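You operate a simulated robot arm through the tools that you are given. There is no shell and no other tool.

Carry out the task below with a simulated robot arm. There is one attempt and no reset: what you move stays moved.

## Task
Trace the drawing with the pink pen on the bright light box, then switch it off.
Fine: dial to bright first; park the pen, stand the gold weight beside the silver one. Set down upright: pink pen.

The check looks at the end state, three seconds after you hand in, the way a careful person would. Anything else that was tipped, shoved, dropped, spilled or broken makes it a failure.

## Robot
A 6-joint arm with a two-finger gripper, fixed in place. Base frame: the origin is at the foot of the arm, x ahead of it, y to its left, z up; the work surface is at about z = 790. Units: mm, degrees, N and s.
Its first joint turns from -166.0 to 166.0 degrees. Payload 2.45 kg.
The TCP is the grasp point between the finger pads, 20 mm short of the fingertips. In the tool frame z runs along the fingers and y along their closing line. The gripper opens to 140 mm. The gripper's body begins 168 mm behind the TCP.
Orientation is that of the tool frame in the base frame, as a unit quaternion [x, y, z, w]. With the fingers straight down and closing along the base's y, the tool's x points along the base's -x, its y along +y and its z along -z.

## Interface
- The arm moves only by the tool arm_command. Its argument "targets" is a list of rows, each an object (a shift or turn left out is 0, a gripper value left out holds the last) with "linear": the shift along the tool's x, y, z in m, a list of three; "rotation": the turn, a rotation vector about the tool's x, y, z in degrees, a list of three; "grip": the opening, from 0 (shut) to 1 (fully open). In form: [{"linear": [dx, dy, dz], "rotation": [rx, ry, rz], "grip": grip}, ...]. A call has 1 to 20 rows; each row shifts and turns the commanded pose from where the row before left it, along the tool's axes as they then stand. A row lasts 0.2 s, in which the tool goes at most 50 mm and 8.6 degrees; a call with a longer step from one row to the next is refused whole, and so is a gripper value outside its range. Where a pose cannot be reached the arm comes as near as it can. A force on the tool above 90 N (or 10 N above the force at the start of the call, whichever is more), or a blocked arm, ends the call early, and 0.2 s more pass. The fingers move at their own pace (about 45 mm/s each) and stop on an object; they squeeze with about 41 N. The grip force told is the motor's: it shows also when the fingers shut on nothing. Time passes only in rows, and 0.2 s behind the last, so rows that do not move let the fingers close. The reply holds the time, the measured pose of the TCP, the force on the tool along the base axes, the opening and the grip force, in the units named above and with some noise, with the torque about the TCP (base axes, N m) and any sound that the robot's microphone picked up.
- Cameras (640 x 400 px; columns grow to the right, rows downward): "scene" is fixed at [51.1, 649.4, 1556.7]; the picture's right is [-0.29, -0.96, 0.00], its down [-0.52, 0.16, -0.84] and it looks along [0.80, -0.25, -0.54] (base axes); focal length 326 px, centre (320, 200). "wrist" rides on the gripper at [78, 11, -209] in the tool frame; the picture's right is [-0.14, 0.99, 0.00], its down [-0.92, -0.13, -0.37] and it looks along [-0.36, -0.05, 0.93] (tool axes); focal length 280 px, centre (320, 200). There is no depth. A picture from a camera that has moved, and an enlarged one, comes with that camera's place and axes in the base frame and with its lens.
- get_image(camera): a new picture of that camera. No time passes.
- close_up(camera, box): a new picture of the part [left, top, right, bottom] of that camera's present view, enlarged. No time passes.
- close_job(): hands the job in; it is judged then, once.

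Places have to be worked out from the pictures, the camera data and where the tool is seen. Open the gripper and draw the arm clear of the work before you hand the job in, unless the task says otherwise.

The tools are called as a command line: name --argument value ..., lists and objects as JSON in quotes. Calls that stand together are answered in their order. arm_command: Moves the arm, as the interface text tells. Its arguments: {"type":"object","properties":{"targets":{"type":"array","items":{"type":"object","properties":{"linear":{"type":"array","items":{"type":"number"}},"rotation":{"type":"array","items":{"type":"number"}},"grip":{"type":"number"}}}}},"required":["targets"]} The other tools are called the same way: get_image (camera) takes a picture; close_up (camera, box) takes an enlarged picture of a part of a camera's view; close_job () hands the job in.

At the start:

```text
time: 0.0
tcp_pos: [807.4, 348.2, 1142.0]
tcp_rot: [0.0, 1.0, -0.001, 0.001]
ft_force: [0.6, 0.1, 0.2]
ft_torque: [0.0, 0.02, 0.0]
width: 139.9
gripper_force: 0.0
```

scene: 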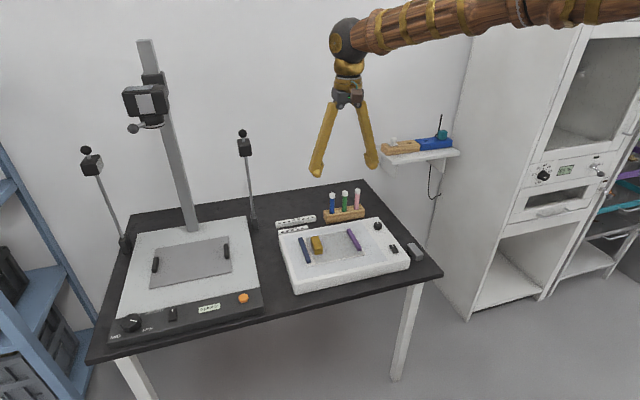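
wrist: 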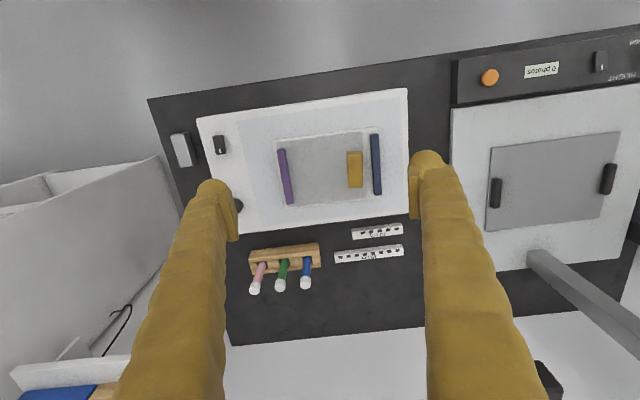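

I'll start by looking closely at the light box, the pens and the weights in both views.

close_up --camera "scene" --box '[260, 180, 440, 300]'

close_up --camera "wrist" --box '[150, 80, 420, 250]'

close_up --camera "wrist" --box '[220, 200, 420, 325]'

close_up --camera "scene" --box '[90, 240, 280, 350]'

```text
3.33 times, centred on (350, 240) of scene
camera zoom: at [51.1, 649.4, 1556.7], right [-0.29, -0.96, 0.0], down [-0.52, 0.16, -0.84], along [0.8, -0.25, -0.54], focal length 1087 px, centre (220, 67)
```

zoom: 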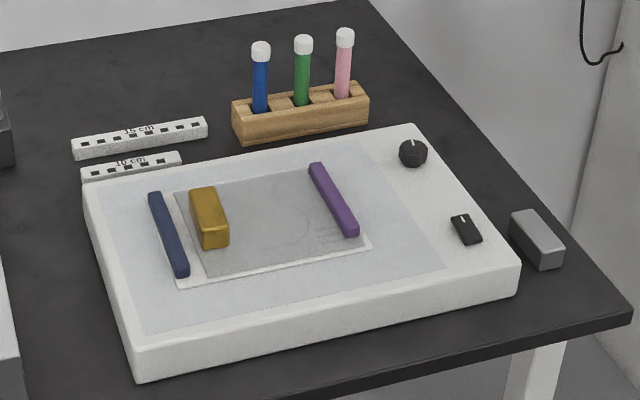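

```text
2.35 times, centred on (285, 165) of wrist
camera zoom: at [729.8, 358.9, 1350.0], right [0.14, 0.99, 0.0], down [0.92, -0.13, 0.37], along [0.37, -0.05, -0.93], focal length 660 px, centre (402, 282)
```

zoom: 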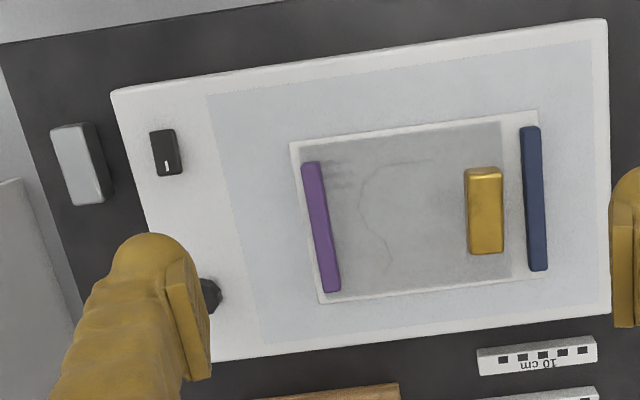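

```text
3.20 times, centred on (320, 262) of wrist
camera zoom: at [729.8, 358.9, 1350.0], right [0.14, 0.99, 0.0], down [0.92, -0.13, 0.37], along [0.37, -0.05, -0.93], focal length 897 px, centre (320, 0)
```

zoom: 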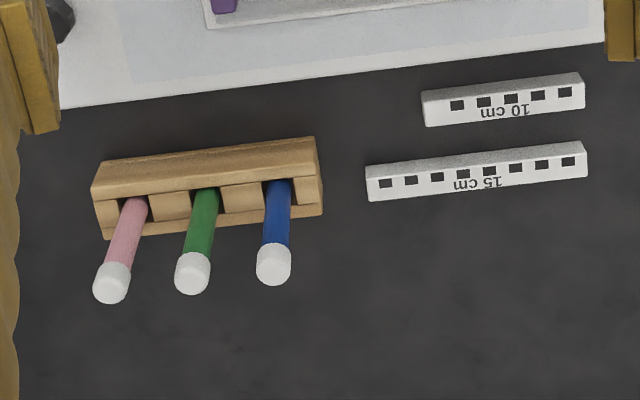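

```text
3.37 times, centred on (185, 295) of scene
camera zoom: at [51.1, 649.4, 1556.7], right [-0.29, -0.96, 0.0], down [-0.52, 0.16, -0.84], along [0.8, -0.25, -0.54], focal length 1098 px, centre (775, -120)
```

zoom: 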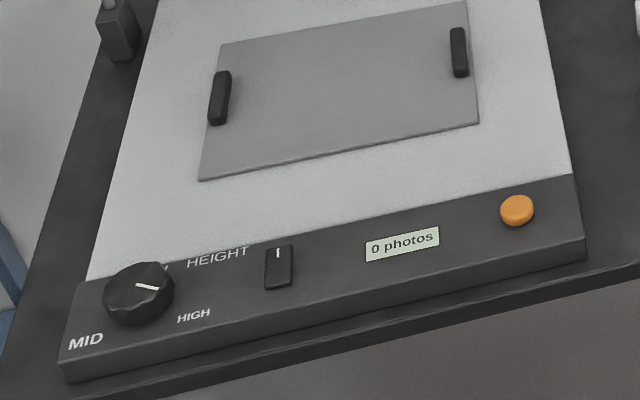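

The gold weight sits on the left of the tracing sheet, the dial and rocker are at the box's right, and the pens are in a rack behind it. I'll move the wrist camera closer to the dial to read its marks.

arm_command --targets '[{"linear": [-0.006, -0.026, 0.022]}, {"linear": [-0.006, -0.026, 0.022]}, {"linear": [-0.006, -0.026, 0.022]}, {"linear": [-0.006, -0.026, 0.022]}, {"linear": [-0.006, -0.026, 0.022]}, {"linear": [-0.006, -0.026, 0.022]}]'

get_image --camera "wrist"

get_image --camera "scene"

```text
time: 1.4
tcp_pos: [841.5, 190.8, 1010.9]
tcp_rot: [-0.001, 1.0, 0.0, 0.001]
ft_force: [-0.2, 0.1, -0.5]
ft_torque: [-0.01, -0.04, 0.01]
width: 140.1
gripper_force: 0.0
```

```text
taken
camera wrist: at [763.8, 203.2, 1218.9], right [0.14, 0.99, 0.0], down [0.92, -0.13, 0.37], along [0.37, -0.05, -0.93], focal length 280 px, centre (320, 200)
```

wrist: 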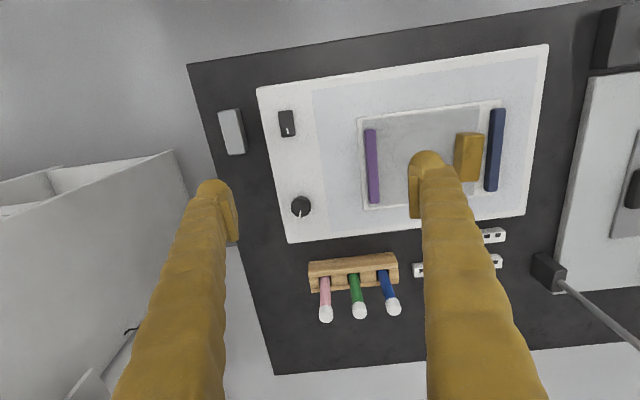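

```text
taken
```

scene: 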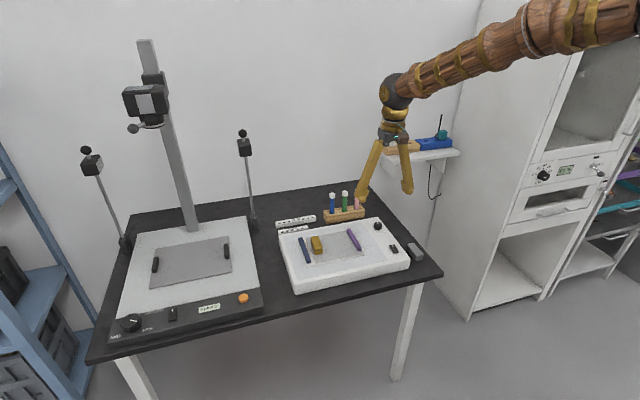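

Zooming in on the dial, switch and pens in this view.

close_up --camera "wrist" --box '[210, 90, 370, 240]'

close_up --camera "wrist" --box '[290, 230, 430, 330]'

close_up --camera "wrist" --box '[350, 80, 530, 220]'

close_up --camera "scene" --box '[340, 200, 430, 270]'

close_up --camera "scene" --box '[280, 210, 370, 270]'

```text
2.67 times, centred on (290, 165) of wrist
camera zoom: at [763.8, 203.2, 1218.9], right [0.14, 0.99, 0.0], down [0.92, -0.13, 0.37], along [0.37, -0.05, -0.93], focal length 748 px, centre (400, 293)
```

zoom: 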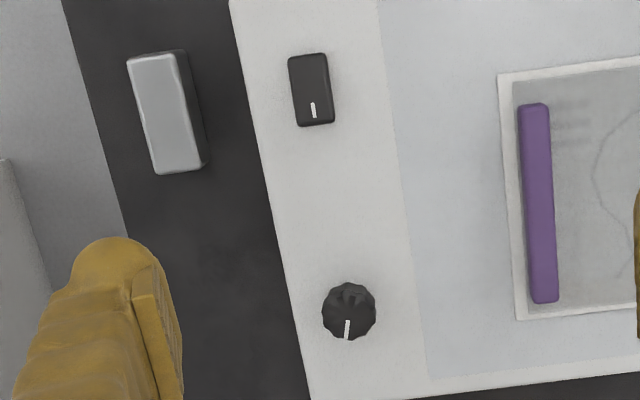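

```text
4.00 times, centred on (360, 280) of wrist
camera zoom: at [763.8, 203.2, 1218.9], right [0.14, 0.99, 0.0], down [0.92, -0.13, 0.37], along [0.37, -0.05, -0.93], focal length 1122 px, centre (160, -120)
```

zoom: 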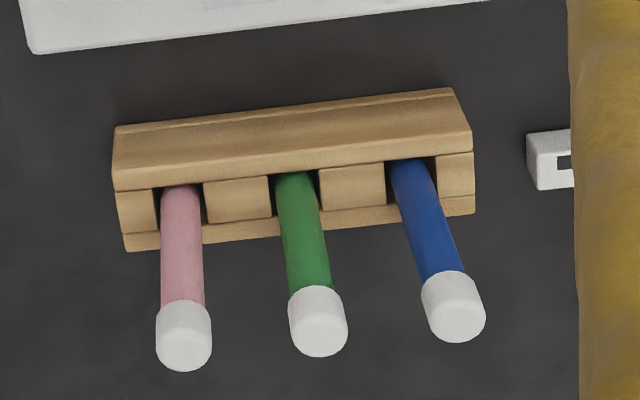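

```text
2.86 times, centred on (440, 150) of wrist
camera zoom: at [763.8, 203.2, 1218.9], right [0.14, 0.99, 0.0], down [0.92, -0.13, 0.37], along [0.37, -0.05, -0.93], focal length 801 px, centre (-23, 343)
```

zoom: 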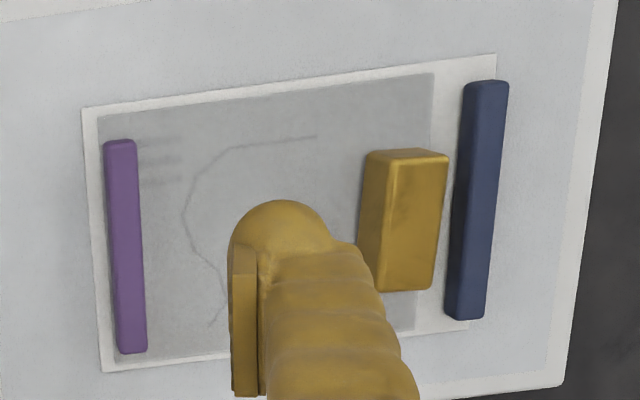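

```text
5.71 times, centred on (385, 235) of scene
camera zoom: at [51.1, 649.4, 1556.7], right [-0.29, -0.96, 0.0], down [-0.52, 0.16, -0.84], along [0.8, -0.25, -0.54], focal length 1863 px, centre (-51, 0)
```

zoom: 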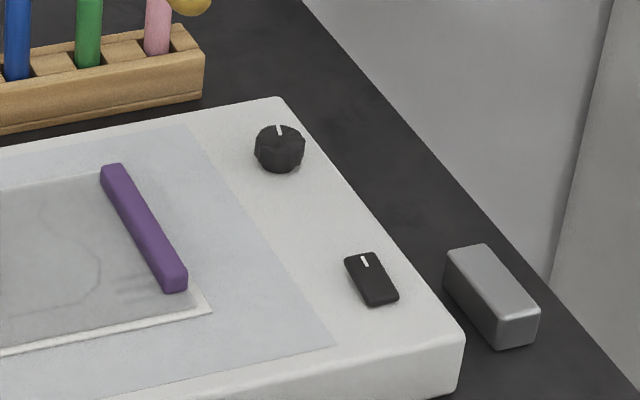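

```text
6.67 times, centred on (325, 240) of scene
camera zoom: at [51.1, 649.4, 1556.7], right [-0.29, -0.96, 0.0], down [-0.52, 0.16, -0.84], along [0.8, -0.25, -0.54], focal length 2173 px, centre (287, -67)
```

zoom: 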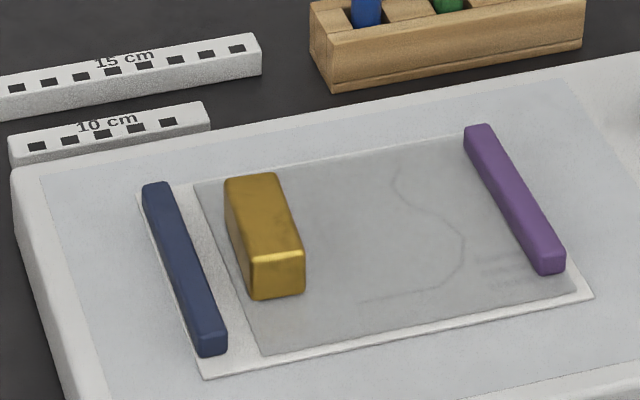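

The views agree the box is aligned with the base axes; switch near (800, 152), dial near (918, 155), box top around z 830. I'll close the fingers, move above the switch and check alignment with the wrist camera.

arm_command --targets '[{"linear": [0.005, -0.01, 0.0], "grip": 0}, {"linear": [0.005, -0.01, 0.02]}, {"linear": [0.005, -0.01, 0.03]}, {"linear": [0.005, -0.01, 0.03]}, {"linear": [0.0, 0.0, 0.03]}, {}, {}, {}, {}]'

get_image --camera "wrist"

close_up --camera "scene" --box '[340, 180, 450, 280]'

```text
time: 3.4
tcp_pos: [823.5, 152.1, 901.0]
tcp_rot: [0.0, 1.0, 0.0, 0.001]
ft_force: [-0.4, 0.5, 0.1]
ft_torque: [-0.01, 0.03, 0.01]
width: 0.0
gripper_force: 29.8
```

```text
taken
camera wrist: at [745.5, 163.3, 1108.9], right [0.14, 0.99, 0.0], down [0.92, -0.13, 0.37], along [0.37, -0.05, -0.93], focal length 280 px, centre (320, 200)
```

wrist: 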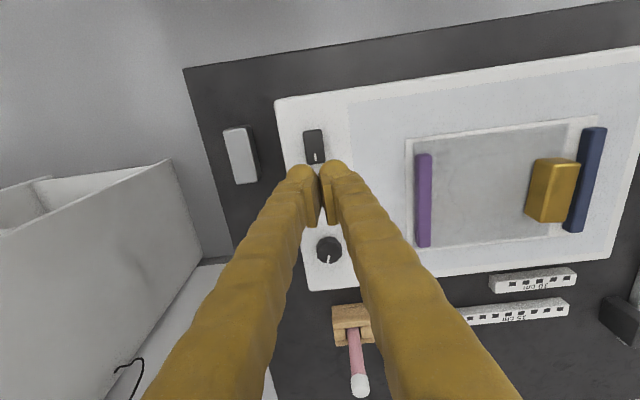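

```text
4.00 times, centred on (395, 230) of scene
camera zoom: at [51.1, 649.4, 1556.7], right [-0.29, -0.96, 0.0], down [-0.52, 0.16, -0.84], along [0.8, -0.25, -0.54], focal length 1304 px, centre (20, 80)
```

zoom: 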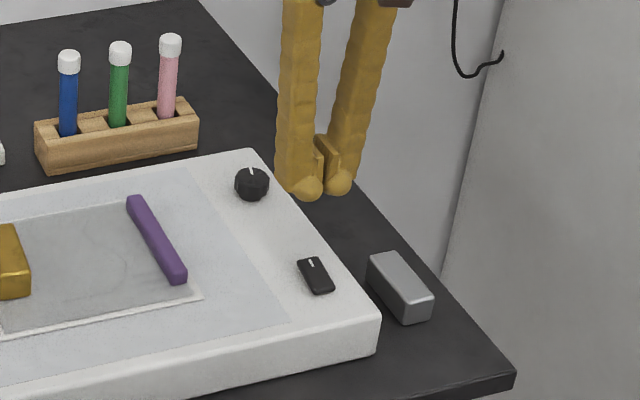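

Fingertips sit as predicted in both views; triangulating puts the switch at about (801, 149) with its top near z 802. Zooming in on the rocker to see which end stands proud.

close_up --camera "wrist" --box '[280, 110, 360, 170]'

close_up --camera "scene" --box '[380, 230, 430, 265]'

close_up --camera "wrist" --box '[290, 215, 390, 295]'

```text
6.67 times, centred on (320, 140) of wrist
camera zoom: at [745.5, 163.3, 1108.9], right [0.14, 0.99, 0.0], down [0.92, -0.13, 0.37], along [0.37, -0.05, -0.93], focal length 1869 px, centre (320, 600)
```

zoom: 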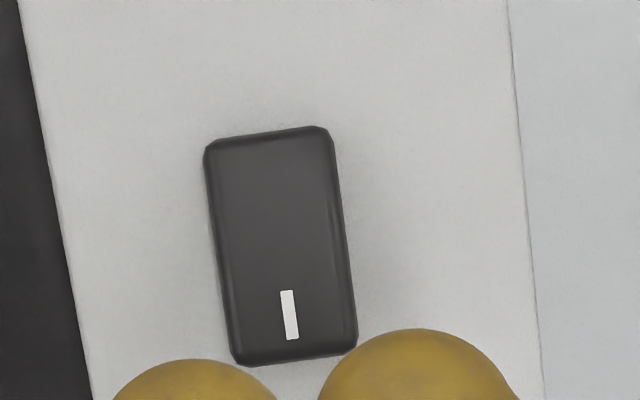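

```text
11.43 times, centred on (405, 248) of scene
camera zoom: at [51.1, 649.4, 1556.7], right [-0.29, -0.96, 0.0], down [-0.52, 0.16, -0.84], along [0.8, -0.25, -0.54], focal length 3726 px, centre (-651, -343)
```

zoom: 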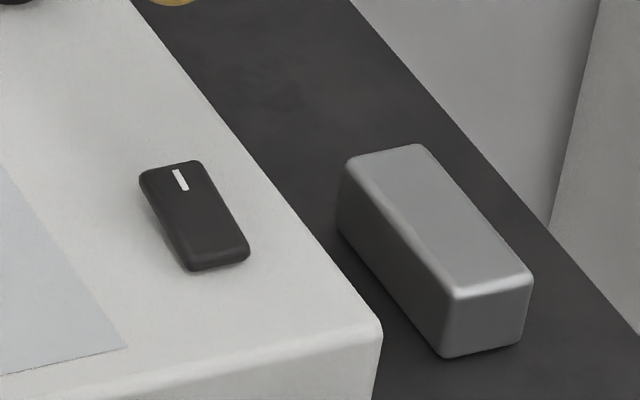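

```text
5.00 times, centred on (340, 255) of wrist
camera zoom: at [745.5, 163.3, 1108.9], right [0.14, 0.99, 0.0], down [0.92, -0.13, 0.37], along [0.37, -0.05, -0.93], focal length 1402 px, centre (220, -75)
```

zoom: 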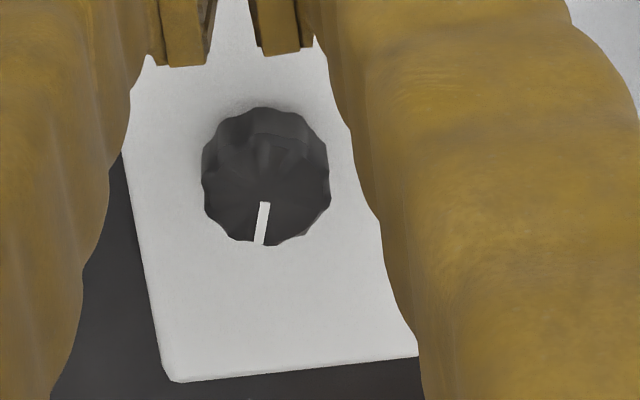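

The marked far end of the rocker looks raised, so pressing it should switch the box on. I descend over that far end, gently for the last part.

arm_command --targets '[{"linear": [0.0, -0.002, 0.03]}, {"linear": [0.0, 0.0, 0.02]}, {"linear": [0.0, 0.0, 0.004]}, {"linear": [0.0, 0.0, 0.003]}, {"linear": [0.0, 0.0, 0.003]}, {}]'

get_image --camera "wrist"

close_up --camera "scene" --box '[370, 220, 430, 265]'

```text
time: 4.8
tcp_pos: [824.3, 149.7, 838.0]
tcp_rot: [0.0, 1.0, 0.0, 0.001]
ft_force: [-0.4, -0.3, 0.3]
ft_torque: [-0.01, 0.01, -0.01]
width: 0.1
gripper_force: 29.1
```

```text
taken
camera wrist: at [746.2, 160.5, 1047.5], right [0.14, 0.99, 0.0], down [0.92, -0.13, 0.37], along [0.37, -0.05, -0.93], focal length 280 px, centre (320, 200)
```

wrist: 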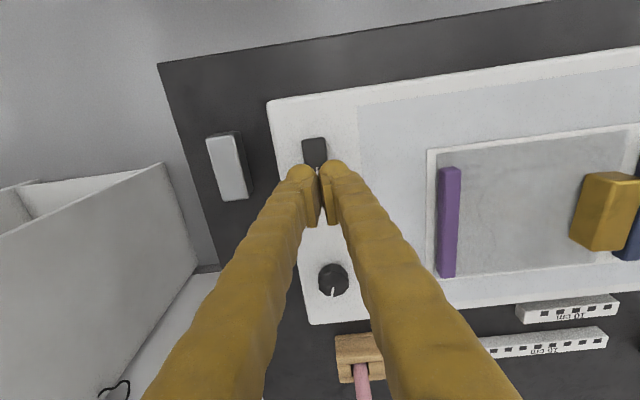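

```text
8.89 times, centred on (400, 242) of scene
camera zoom: at [51.1, 649.4, 1556.7], right [-0.29, -0.96, 0.0], down [-0.52, 0.16, -0.84], along [0.8, -0.25, -0.54], focal length 2898 px, centre (-391, -178)
```

zoom: 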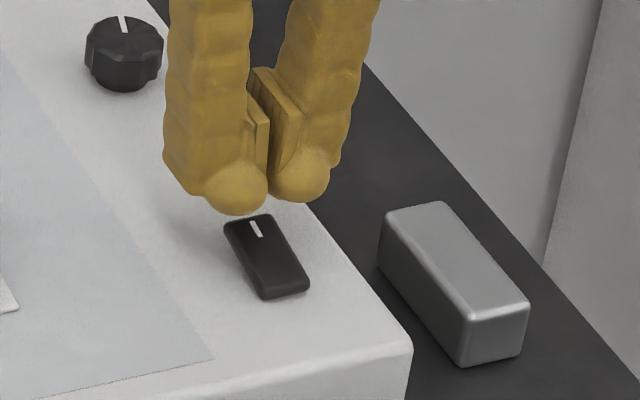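

No contact yet with the tip at z 818; I continue down in 2 mm steps.

arm_command --targets '[{"linear": [0.0, 0.0, 0.002]}, {"linear": [0.0, 0.0, 0.002]}, {"linear": [0.0, 0.0, 0.002]}, {"linear": [0.0, 0.0, 0.002]}]'

close_up --camera "scene" --box '[370, 220, 430, 265]'

```text
time: 5.8
tcp_pos: [824.1, 148.6, 831.8]
tcp_rot: [0.001, 1.0, 0.0, 0.0]
ft_force: [-0.5, -1.0, 0.5]
ft_torque: [0.01, 0.01, -0.01]
width: 0.0
gripper_force: 29.5
```

```text
8.89 times, centred on (400, 242) of scene
camera zoom: at [51.1, 649.4, 1556.7], right [-0.29, -0.96, 0.0], down [-0.52, 0.16, -0.84], along [0.8, -0.25, -0.54], focal length 2898 px, centre (-391, -178)
```

zoom: 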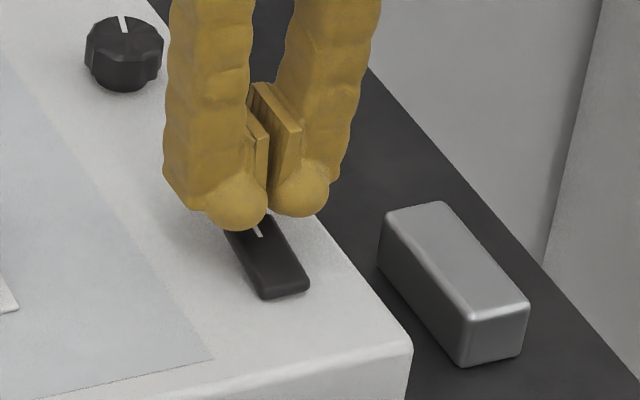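

Still no contact at tip z ≈ 811; continuing down.

arm_command --targets '[{"linear": [0.0, 0.0, 0.002]}, {"linear": [0.0, 0.0, 0.002]}, {"linear": [0.0, 0.0, 0.002]}]'

close_up --camera "scene" --box '[370, 220, 430, 265]'

```text
time: 6.6
tcp_pos: [824.7, 150.0, 824.3]
tcp_rot: [0.0, 1.0, 0.0, 0.0]
ft_force: [0.3, -1.2, -0.6]
ft_torque: [0.0, -0.02, -0.01]
width: 0.0
gripper_force: 29.8
```

```text
8.89 times, centred on (400, 242) of scene
camera zoom: at [51.1, 649.4, 1556.7], right [-0.29, -0.96, 0.0], down [-0.52, 0.16, -0.84], along [0.8, -0.25, -0.54], focal length 2898 px, centre (-391, -178)
```

zoom: 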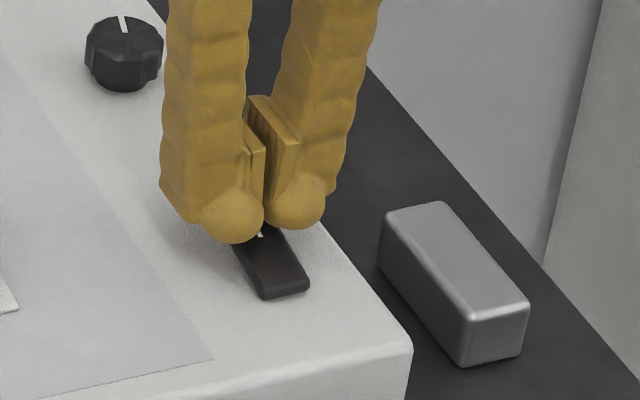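

Tip now around z 804, no force yet. Going on.

arm_command --targets '[{"linear": [0.0, 0.0, 0.0015]}, {"linear": [0.0, 0.0, 0.0015]}, {"linear": [0.0, 0.0, 0.0015]}]'

get_image --camera "wrist"

```text
time: 7.4
tcp_pos: [824.9, 148.6, 822.2]
tcp_rot: [-0.001, 1.0, 0.0, 0.001]
ft_force: [0.4, -0.6, 0.7]
ft_torque: [0.02, 0.0, -0.02]
width: 0.0
gripper_force: 29.3
```

```text
taken
camera wrist: at [746.0, 160.4, 1029.3], right [0.14, 0.99, 0.0], down [0.92, -0.13, 0.37], along [0.37, -0.05, -0.93], focal length 280 px, centre (320, 200)
```

wrist: 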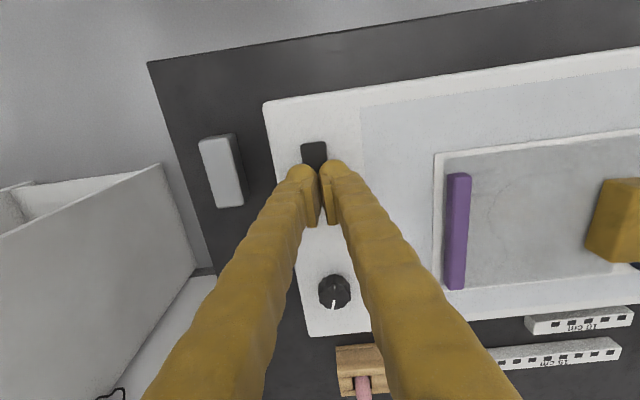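

Still free; continuing in small steps.

arm_command --targets '[{"linear": [0.0, 0.0, 0.0015]}, {"linear": [0.0, 0.0, 0.0015]}, {"linear": [0.0, 0.0, 0.0015]}]'

close_up --camera "scene" --box '[370, 220, 430, 265]'

close_up --camera "wrist" --box '[280, 130, 370, 190]'

```text
time: 8.2
tcp_pos: [825.5, 149.1, 819.0]
tcp_rot: [-0.001, 1.0, 0.0, 0.001]
ft_force: [-7.6, 0.8, 33.9]
ft_torque: [0.05, 0.57, -0.02]
width: 5.7
gripper_force: 29.6
heard: click
```

```text
8.89 times, centred on (400, 242) of scene
camera zoom: at [51.1, 649.4, 1556.7], right [-0.29, -0.96, 0.0], down [-0.52, 0.16, -0.84], along [0.8, -0.25, -0.54], focal length 2898 px, centre (-391, -178)
```

zoom: 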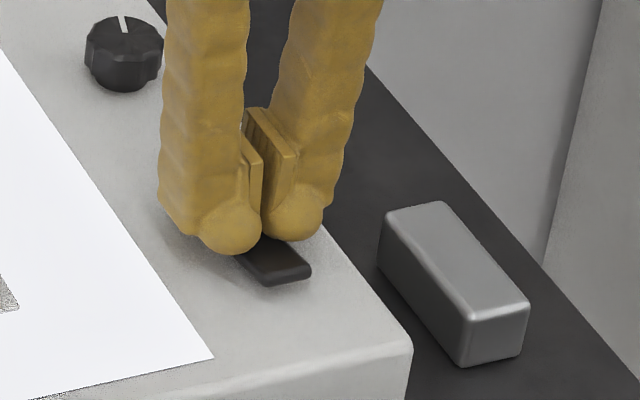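

```text
6.67 times, centred on (325, 160) of wrist
camera zoom: at [746.5, 160.0, 1026.9], right [0.14, 0.99, 0.0], down [0.92, -0.13, 0.37], along [0.37, -0.05, -0.93], focal length 1869 px, centre (287, 467)
```

zoom: 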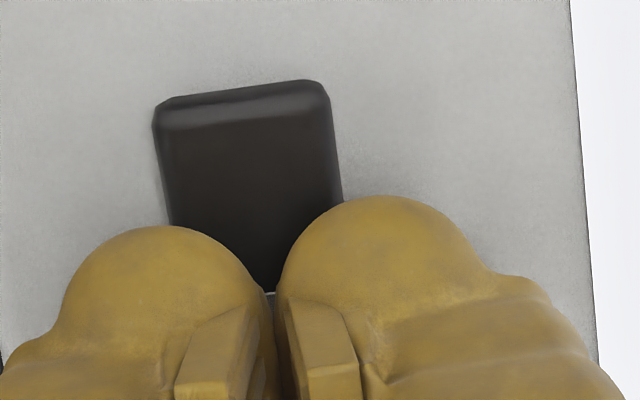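

Click heard and the panel lit up: the box is on. Lifting off and viewing the lit drawing.

arm_command --targets '[{"linear": [0.0, 0.0, -0.005]}, {"linear": [0.0, 0.0, -0.045]}, {"linear": [0.01, 0.02, -0.04]}, {"linear": [0.02, 0.03, -0.03]}, {"linear": [0.02, 0.04, -0.01]}, {"linear": [0.02, 0.04, 0]}, {}]'

get_image --camera "wrist"

close_up --camera "scene" --box '[270, 180, 450, 300]'

```text
time: 9.8
tcp_pos: [756.3, 278.5, 945.2]
tcp_rot: [0.0, 1.0, 0.0, 0.0]
ft_force: [0.8, 0.3, -0.8]
ft_torque: [-0.05, 0.0, 0.02]
width: 0.1
gripper_force: 29.4
```

```text
taken
camera wrist: at [677.3, 290.2, 1154.0], right [0.14, 0.99, 0.0], down [0.92, -0.13, 0.37], along [0.37, -0.05, -0.93], focal length 280 px, centre (320, 200)
```

wrist: 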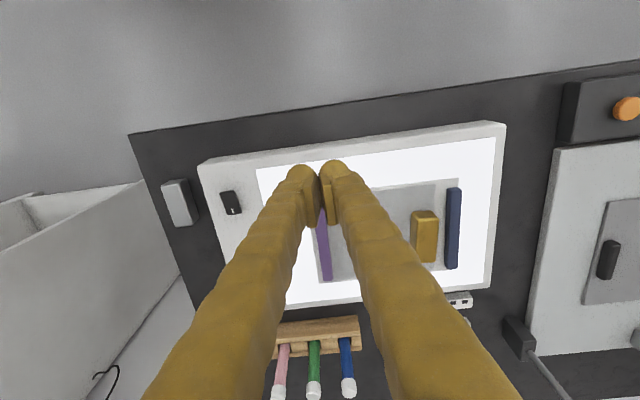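

```text
3.33 times, centred on (360, 240) of scene
camera zoom: at [51.1, 649.4, 1556.7], right [-0.29, -0.96, 0.0], down [-0.52, 0.16, -0.84], along [0.8, -0.25, -0.54], focal length 1087 px, centre (187, 67)
```

zoom: 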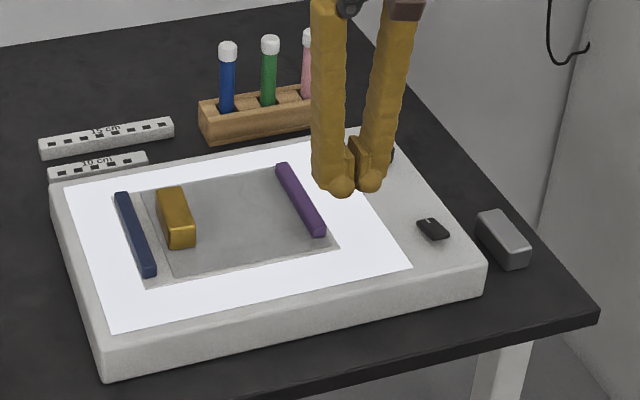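

Now I move over the dial (about (927, 150)) with the gripper partly open and check alignment.

arm_command --targets '[{"linear": [-0.034, -0.0257, 0], "grip": 0.5}, {"linear": [-0.034, -0.0257, 0]}, {"linear": [-0.034, -0.0257, 0]}, {"linear": [-0.034, -0.0257, 0]}, {"linear": [-0.034, -0.0257, 0.02]}, {"linear": [0, 0, 0.03]}, {}]'

get_image --camera "wrist"

close_up --camera "scene" --box '[340, 190, 430, 250]'

```text
time: 11.4
tcp_pos: [924.4, 150.7, 896.0]
tcp_rot: [0.0, 1.0, 0.0, 0.001]
ft_force: [-0.1, 0.4, -0.1]
ft_torque: [0.04, -0.04, 0.04]
width: 70.0
gripper_force: 0.1
```

```text
taken
camera wrist: at [844.8, 161.6, 1104.6], right [0.14, 0.99, 0.0], down [0.92, -0.13, 0.37], along [0.37, -0.05, -0.93], focal length 280 px, centre (320, 200)
```

wrist: 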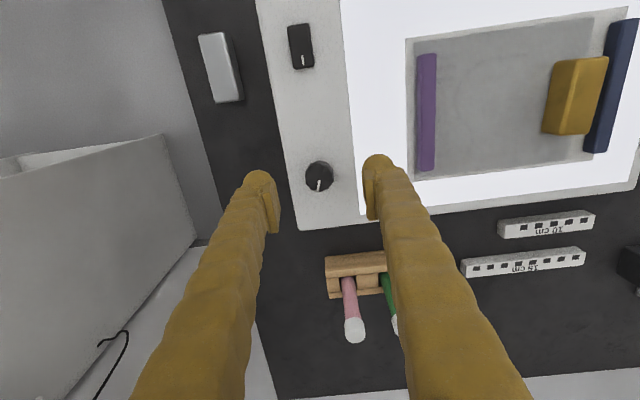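

```text
6.67 times, centred on (385, 220) of scene
camera zoom: at [51.1, 649.4, 1556.7], right [-0.29, -0.96, 0.0], down [-0.52, 0.16, -0.84], along [0.8, -0.25, -0.54], focal length 2173 px, centre (-113, 67)
```

zoom: 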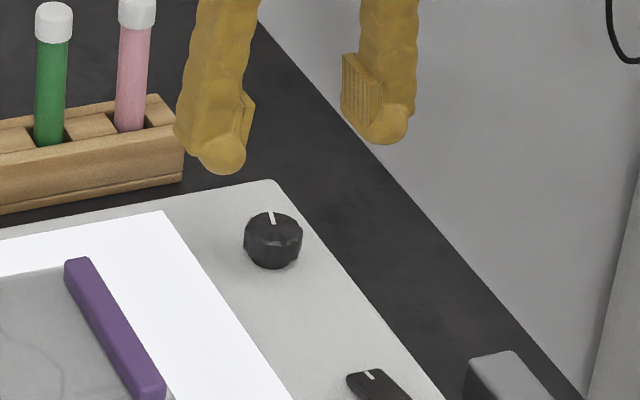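

Dial centre judged at (930, 148.5), top about z 812. I centre and lower the fingers around it to tip z ≈ 803.

arm_command --targets '[{"linear": [-0.005, -0.002, 0.02]}, {"linear": [0, 0, 0.03]}, {"linear": [0, 0, 0.01]}, {"linear": [0, 0, 0.005]}, {"linear": [0, 0, 0.004]}, {"linear": [0, 0, 0.004]}, {}]'

get_image --camera "wrist"

close_up --camera "scene" --box '[340, 190, 430, 250]'

```text
time: 13.0
tcp_pos: [929.3, 149.9, 823.4]
tcp_rot: [0.0, 1.0, -0.001, 0.001]
ft_force: [-0.3, -0.6, 0.5]
ft_torque: [-0.03, 0.02, -0.04]
width: 69.9
gripper_force: 0.0
```

```text
taken
camera wrist: at [851.0, 160.3, 1031.5], right [0.14, 0.99, 0.0], down [0.92, -0.13, 0.37], along [0.37, -0.05, -0.93], focal length 280 px, centre (320, 200)
```

wrist: 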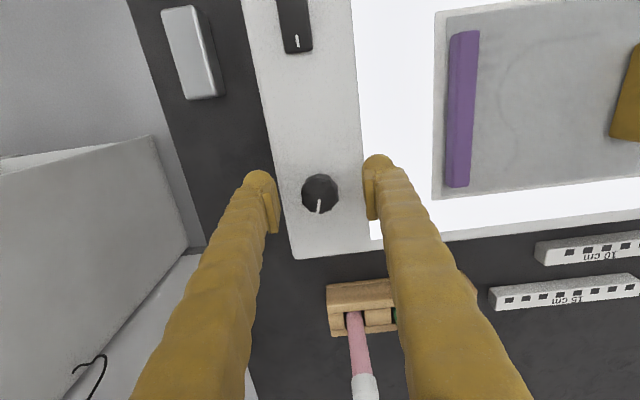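

```text
6.67 times, centred on (385, 220) of scene
camera zoom: at [51.1, 649.4, 1556.7], right [-0.29, -0.96, 0.0], down [-0.52, 0.16, -0.84], along [0.8, -0.25, -0.54], focal length 2173 px, centre (-113, 67)
```

zoom: 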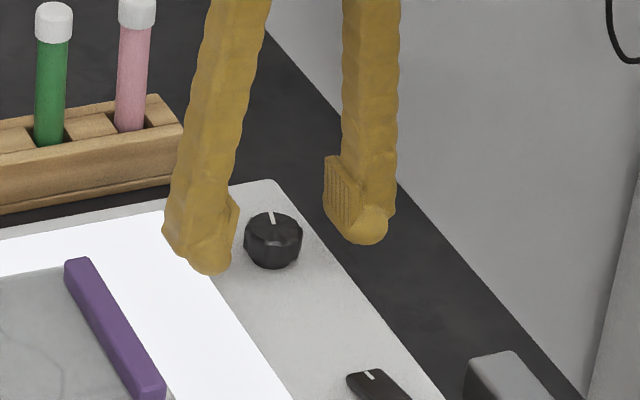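

The dial sits centred between the fingertips. Closing on it.

arm_command --targets '[{"grip": 0}, {}, {}, {}, {}]'

close_up --camera "wrist" --box '[260, 140, 380, 230]'

```text
time: 14.1
tcp_pos: [931.7, 147.9, 831.4]
tcp_rot: [0.0, 1.0, -0.001, 0.006]
ft_force: [-2.4, -2.0, 31.2]
ft_torque: [0.01, 0.34, 0.0]
width: 6.0
gripper_force: 19.9
stopped in row 5: the force on the tool passed its limit at 98 N (the readings are from after the stop); the commanded pose is now the measured one
```

```text
4.44 times, centred on (320, 185) of wrist
camera zoom: at [852.0, 159.6, 1039.5], right [0.14, 0.99, 0.0], down [0.92, -0.13, 0.38], along [0.38, -0.05, -0.93], focal length 1246 px, centre (320, 267)
```

zoom: 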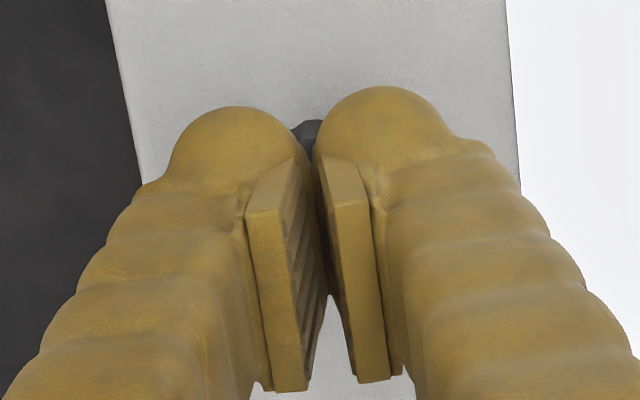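

The fingers slipped up over the dial's edge because they were too high. I lift, reopen, and look at the dial again.

arm_command --targets '[{"linear": [0, 0, -0.012]}, {"linear": [0, 0, -0.015], "grip": 0.45}, {}, {}, {}, {}]'

close_up --camera "wrist" --box '[230, 130, 410, 250]'

close_up --camera "scene" --box '[355, 205, 405, 240]'

```text
time: 15.5
tcp_pos: [931.6, 146.8, 855.9]
tcp_rot: [0.0, 1.0, 0.0, 0.003]
ft_force: [-0.1, 0.2, 0.4]
ft_torque: [0.0, 0.0, 0.02]
width: 63.3
gripper_force: 0.1
```

```text
3.33 times, centred on (320, 190) of wrist
camera zoom: at [851.4, 159.8, 1063.4], right [0.14, 0.99, 0.0], down [0.92, -0.13, 0.38], along [0.37, -0.05, -0.93], focal length 935 px, centre (320, 233)
```

zoom: 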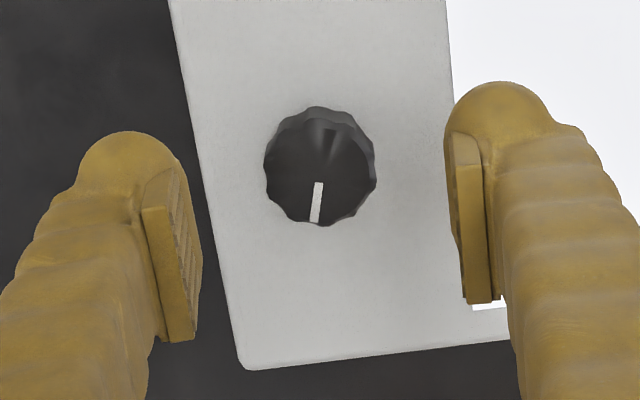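

```text
11.43 times, centred on (380, 222) of scene
camera zoom: at [51.1, 649.4, 1556.7], right [-0.29, -0.96, 0.0], down [-0.52, 0.16, -0.84], along [0.8, -0.25, -0.54], focal length 3726 px, centre (-366, -57)
```

zoom: 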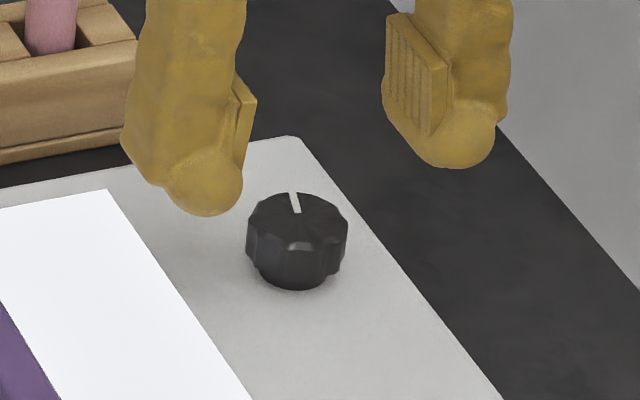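

The dial is unharmed, pointer still toward the back. Its top is about z 811, so I'll go deeper, tips to about z 796, before closing.

arm_command --targets '[{"linear": [0, 0.001, 0.02]}, {"linear": [0, 0, 0.012]}, {"linear": [0, 0, 0.003]}, {"linear": [0, 0, 0.003]}, {"linear": [0, 0, 0.002]}, {"linear": [0, 0, 0.002]}, {}]'

close_up --camera "scene" --box '[355, 205, 405, 240]'

```text
time: 17.1
tcp_pos: [931.4, 148.2, 815.2]
tcp_rot: [0.0, 1.0, 0.0, 0.004]
ft_force: [-0.6, 0.2, -0.4]
ft_torque: [0.01, -0.04, 0.0]
width: 62.8
gripper_force: 0.1
```

```text
11.43 times, centred on (380, 222) of scene
camera zoom: at [51.1, 649.4, 1556.7], right [-0.29, -0.96, 0.0], down [-0.52, 0.16, -0.84], along [0.8, -0.25, -0.54], focal length 3726 px, centre (-366, -57)
```

zoom: 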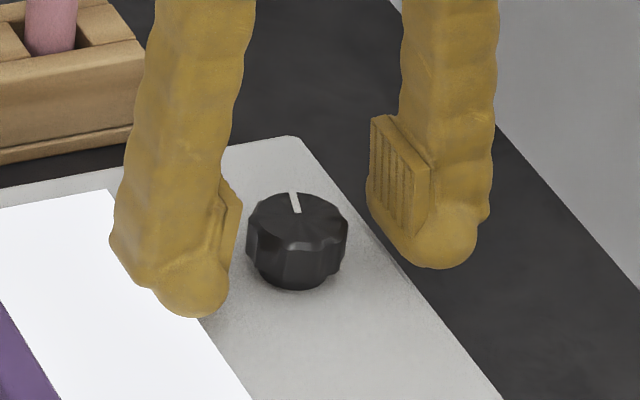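

Fingers straddle the dial well now with no contact force; closing.

arm_command --targets '[{"grip": 0}, {}, {}, {}]'

close_up --camera "scene" --box '[355, 205, 405, 240]'

```text
time: 18.1
tcp_pos: [931.2, 148.9, 814.8]
tcp_rot: [0.001, 1.0, 0.001, 0.005]
ft_force: [3.6, -25.4, -1.7]
ft_torque: [-0.26, -0.07, -0.12]
width: 30.1
gripper_force: 42.7
```

```text
11.43 times, centred on (380, 222) of scene
camera zoom: at [51.1, 649.4, 1556.7], right [-0.29, -0.96, 0.0], down [-0.52, 0.16, -0.84], along [0.8, -0.25, -0.54], focal length 3726 px, centre (-366, -57)
```

zoom: 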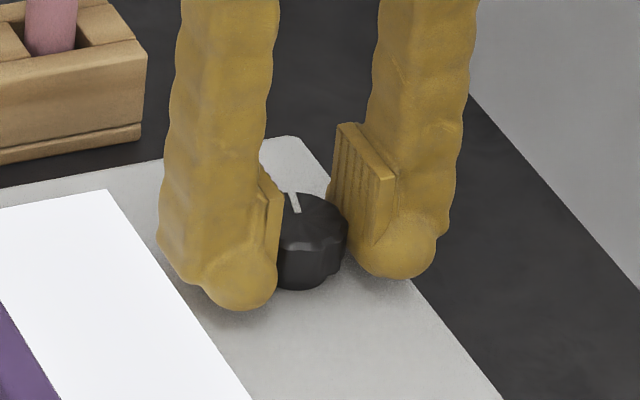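

Dial gripped at 30 mm. I turn it clockwise (seen from above) by 40° and watch for a change in the light.

arm_command --targets '[{"rotation": [0, 0, 8]}, {"rotation": [0, 0, 8]}, {"rotation": [0, 0, 8]}, {"rotation": [0, 0, 8]}, {"rotation": [0, 0, 8]}]'

get_image --camera "scene"

get_image --camera "wrist"

```text
time: 19.3
tcp_pos: [930.7, 150.4, 814.5]
tcp_rot: [0.342, 0.94, 0.001, 0.005]
ft_force: [28.6, 5.4, -6.9]
ft_torque: [-0.01, -0.39, 0.11]
width: 30.2
gripper_force: 44.6
```

```text
taken
```

scene: 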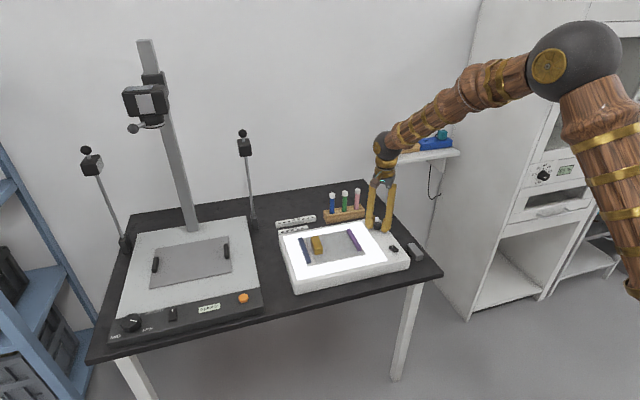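

```text
taken
camera wrist: at [877.3, 209.1, 1022.7], right [0.74, 0.67, 0.01], down [0.62, -0.69, 0.37], along [0.26, -0.27, -0.93], focal length 280 px, centre (320, 200)
```

wrist: 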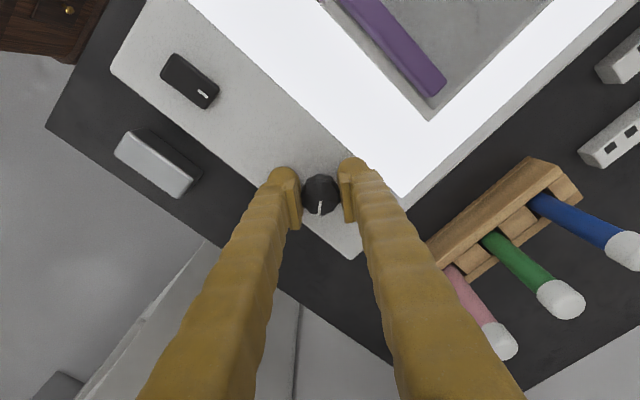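

The dial turned with the fingers. Checking the panel's brightness and whether the drawing is clearer.

close_up --camera "scene" --box '[270, 205, 420, 300]'

close_up --camera "wrist" --box '[250, 140, 390, 260]'

```text
4.21 times, centred on (345, 252) of scene
camera zoom: at [51.1, 649.4, 1556.7], right [-0.29, -0.96, 0.0], down [-0.52, 0.16, -0.84], along [0.8, -0.25, -0.54], focal length 1373 px, centre (215, -21)
```

zoom: 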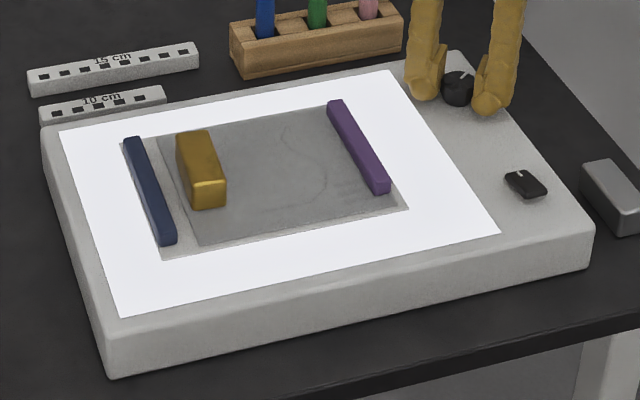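

```text
3.33 times, centred on (320, 200) of wrist
camera zoom: at [877.3, 209.1, 1022.7], right [0.74, 0.67, 0.01], down [0.62, -0.69, 0.37], along [0.26, -0.27, -0.93], focal length 935 px, centre (320, 200)
```

zoom: 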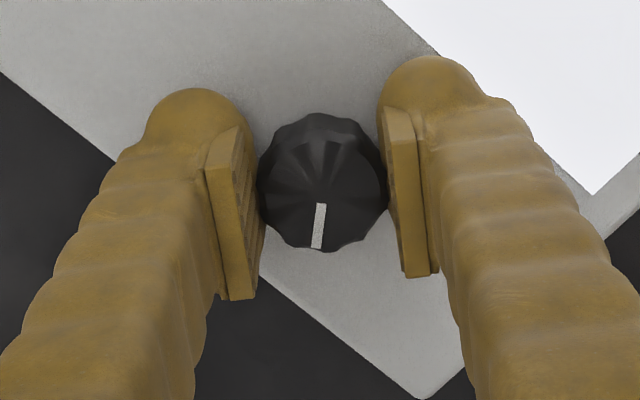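

The panel appears saturated white so the change is not clear; I turn another 40° clockwise and compare.

arm_command --targets '[{"rotation": [0, 0, 8]}, {"rotation": [0, 0, 8]}, {"rotation": [0, 0, 8]}, {"rotation": [0, 0, 8]}, {"rotation": [0, 0, 8]}]'

close_up --camera "scene" --box '[270, 205, 420, 300]'

get_image --camera "wrist"

```text
time: 20.5
tcp_pos: [934.0, 146.4, 815.2]
tcp_rot: [0.644, 0.765, 0.004, 0.006]
ft_force: [82.6, 2.5, -15.0]
ft_torque: [0.09, -0.58, -0.14]
width: 30.6
gripper_force: 45.3
```

```text
4.21 times, centred on (345, 252) of scene
camera zoom: at [51.1, 649.4, 1556.7], right [-0.29, -0.96, 0.0], down [-0.52, 0.16, -0.84], along [0.8, -0.25, -0.54], focal length 1373 px, centre (215, -21)
```

zoom: 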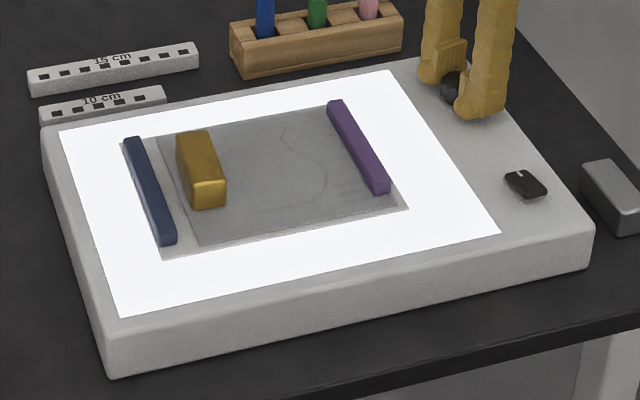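

```text
taken
camera wrist: at [929.3, 225.8, 1023.1], right [1.0, 0.03, 0.01], down [0.03, -0.93, 0.37], along [0.03, -0.37, -0.93], focal length 280 px, centre (320, 200)
```

wrist: 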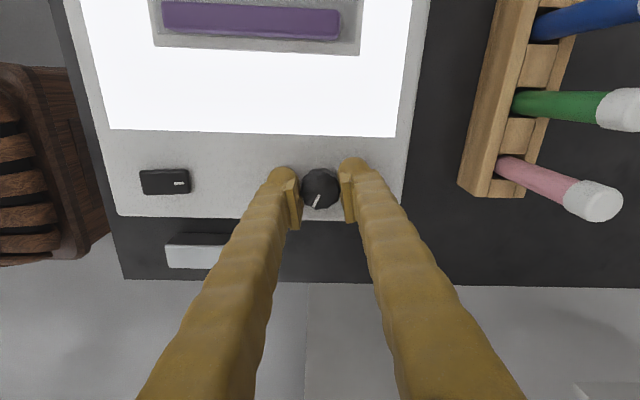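

The surroundings now look darker relative to the panel, i.e. the exposure is compensating for a brighter panel, so clockwise seems to brighten. Checking the pointer for slip at an end stop.

close_up --camera "wrist" --box '[260, 140, 380, 240]'

get_image --camera "scene"

```text
4.00 times, centred on (320, 190) of wrist
camera zoom: at [929.3, 225.8, 1023.1], right [1.0, 0.03, 0.01], down [0.03, -0.93, 0.37], along [0.03, -0.37, -0.93], focal length 1122 px, centre (320, 240)
```

zoom: 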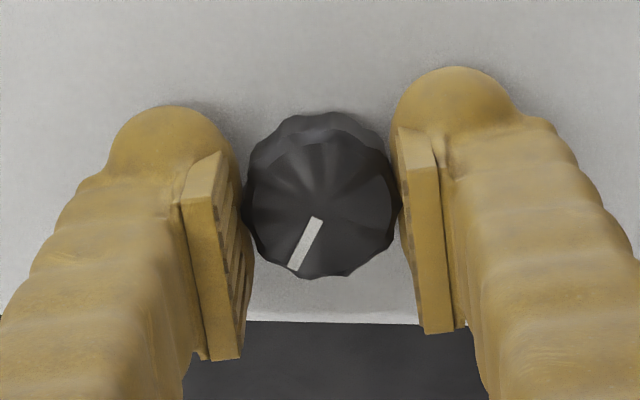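

```text
taken
```

scene: 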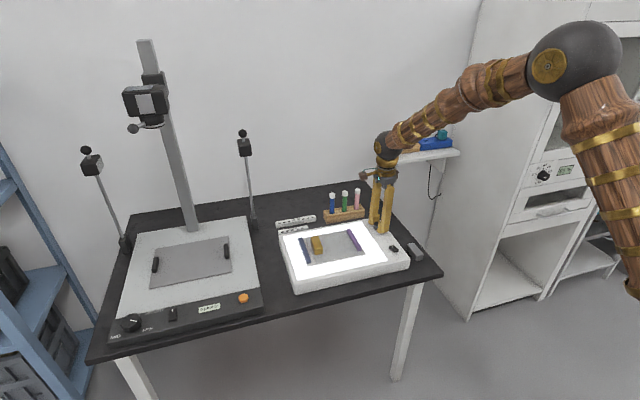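

The dial stopped at its end (about 60° clockwise) and the grip slipped, so it is at the limit. I release, lift, and rotate the tool back.

arm_command --targets '[{"grip": 0.5}, {}, {}, {"linear": [0, 0, -0.02]}, {"linear": [0, 0, -0.04]}, {"linear": [0, 0, -0.04], "rotation": [0, 0, -8]}, {"rotation": [0, 0, -8]}, {"rotation": [0, 0, -8]}, {"rotation": [0, 0, -8]}, {"rotation": [0, 0, -8]}, {"rotation": [0, 0, -8]}, {"rotation": [0, 0, -8]}, {"rotation": [0, 0, -8]}, {"rotation": [0, 0, -8]}, {"rotation": [0, 0, -8]}, {}]'

get_image --camera "wrist"

close_up --camera "scene" --box '[270, 205, 420, 300]'

```text
time: 23.9
tcp_pos: [931.0, 148.8, 915.0]
tcp_rot: [0.0, 1.0, 0.0, 0.004]
ft_force: [0.0, 0.4, 0.2]
ft_torque: [-0.02, -0.05, -0.06]
width: 70.0
gripper_force: 0.1
```

```text
taken
camera wrist: at [851.4, 160.2, 1122.6], right [0.14, 0.99, 0.0], down [0.92, -0.13, 0.38], along [0.37, -0.05, -0.93], focal length 280 px, centre (320, 200)
```

wrist: 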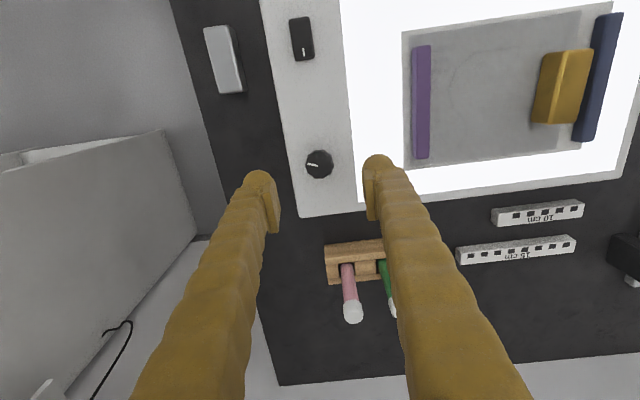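

```text
4.21 times, centred on (345, 252) of scene
camera zoom: at [51.1, 649.4, 1556.7], right [-0.29, -0.96, 0.0], down [-0.52, 0.16, -0.84], along [0.8, -0.25, -0.54], focal length 1373 px, centre (215, -21)
```

zoom: 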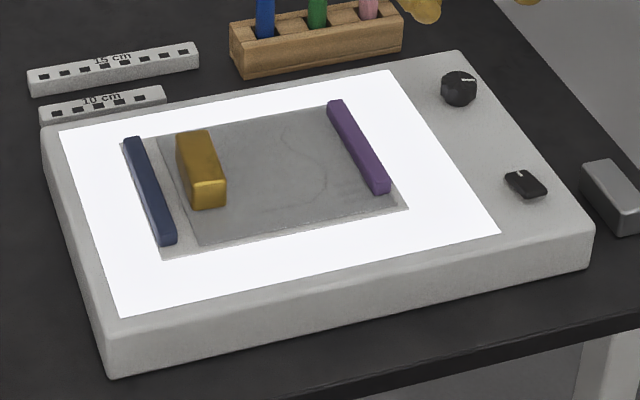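

Zooming in on the dial's new setting and the lit drawing.

close_up --camera "wrist" --box '[290, 140, 350, 180]'

close_up --camera "wrist" --box '[380, 0, 640, 180]'

close_up --camera "scene" --box '[295, 225, 370, 270]'

```text
10.00 times, centred on (320, 160) of wrist
camera zoom: at [851.4, 160.2, 1122.6], right [0.14, 0.99, 0.0], down [0.92, -0.13, 0.38], along [0.37, -0.05, -0.93], focal length 2804 px, centre (320, 600)
```

zoom: 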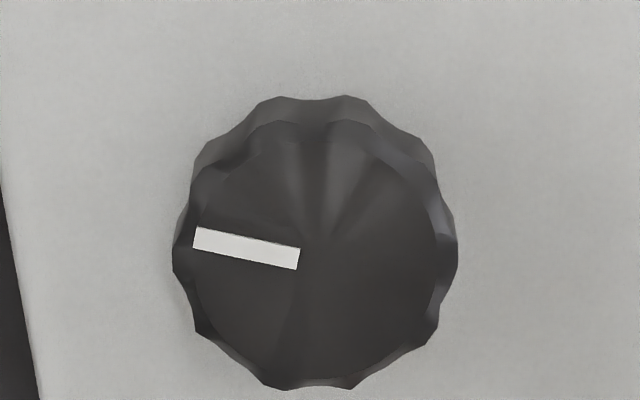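

```text
2.22 times, centred on (510, 90) of wrist
camera zoom: at [851.4, 160.2, 1122.6], right [0.14, 0.99, 0.0], down [0.92, -0.13, 0.38], along [0.37, -0.05, -0.93], focal length 623 px, centre (-102, 444)
```

zoom: 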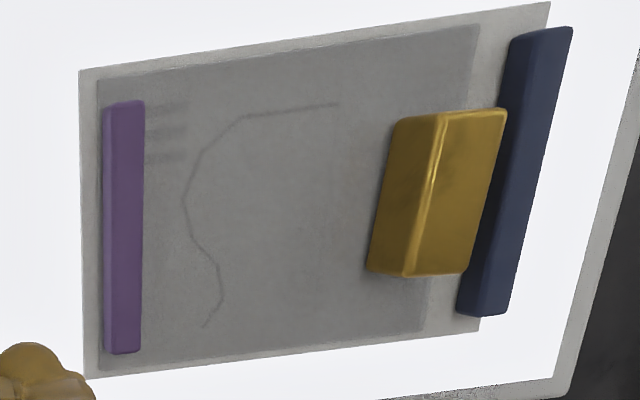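

```text
8.53 times, centred on (332, 248) of scene
camera zoom: at [51.1, 649.4, 1556.7], right [-0.29, -0.96, 0.0], down [-0.52, 0.16, -0.84], along [0.8, -0.25, -0.54], focal length 2782 px, centre (213, -205)
```

zoom: 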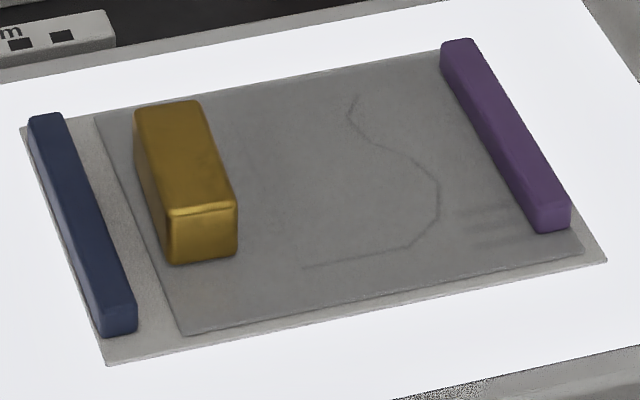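

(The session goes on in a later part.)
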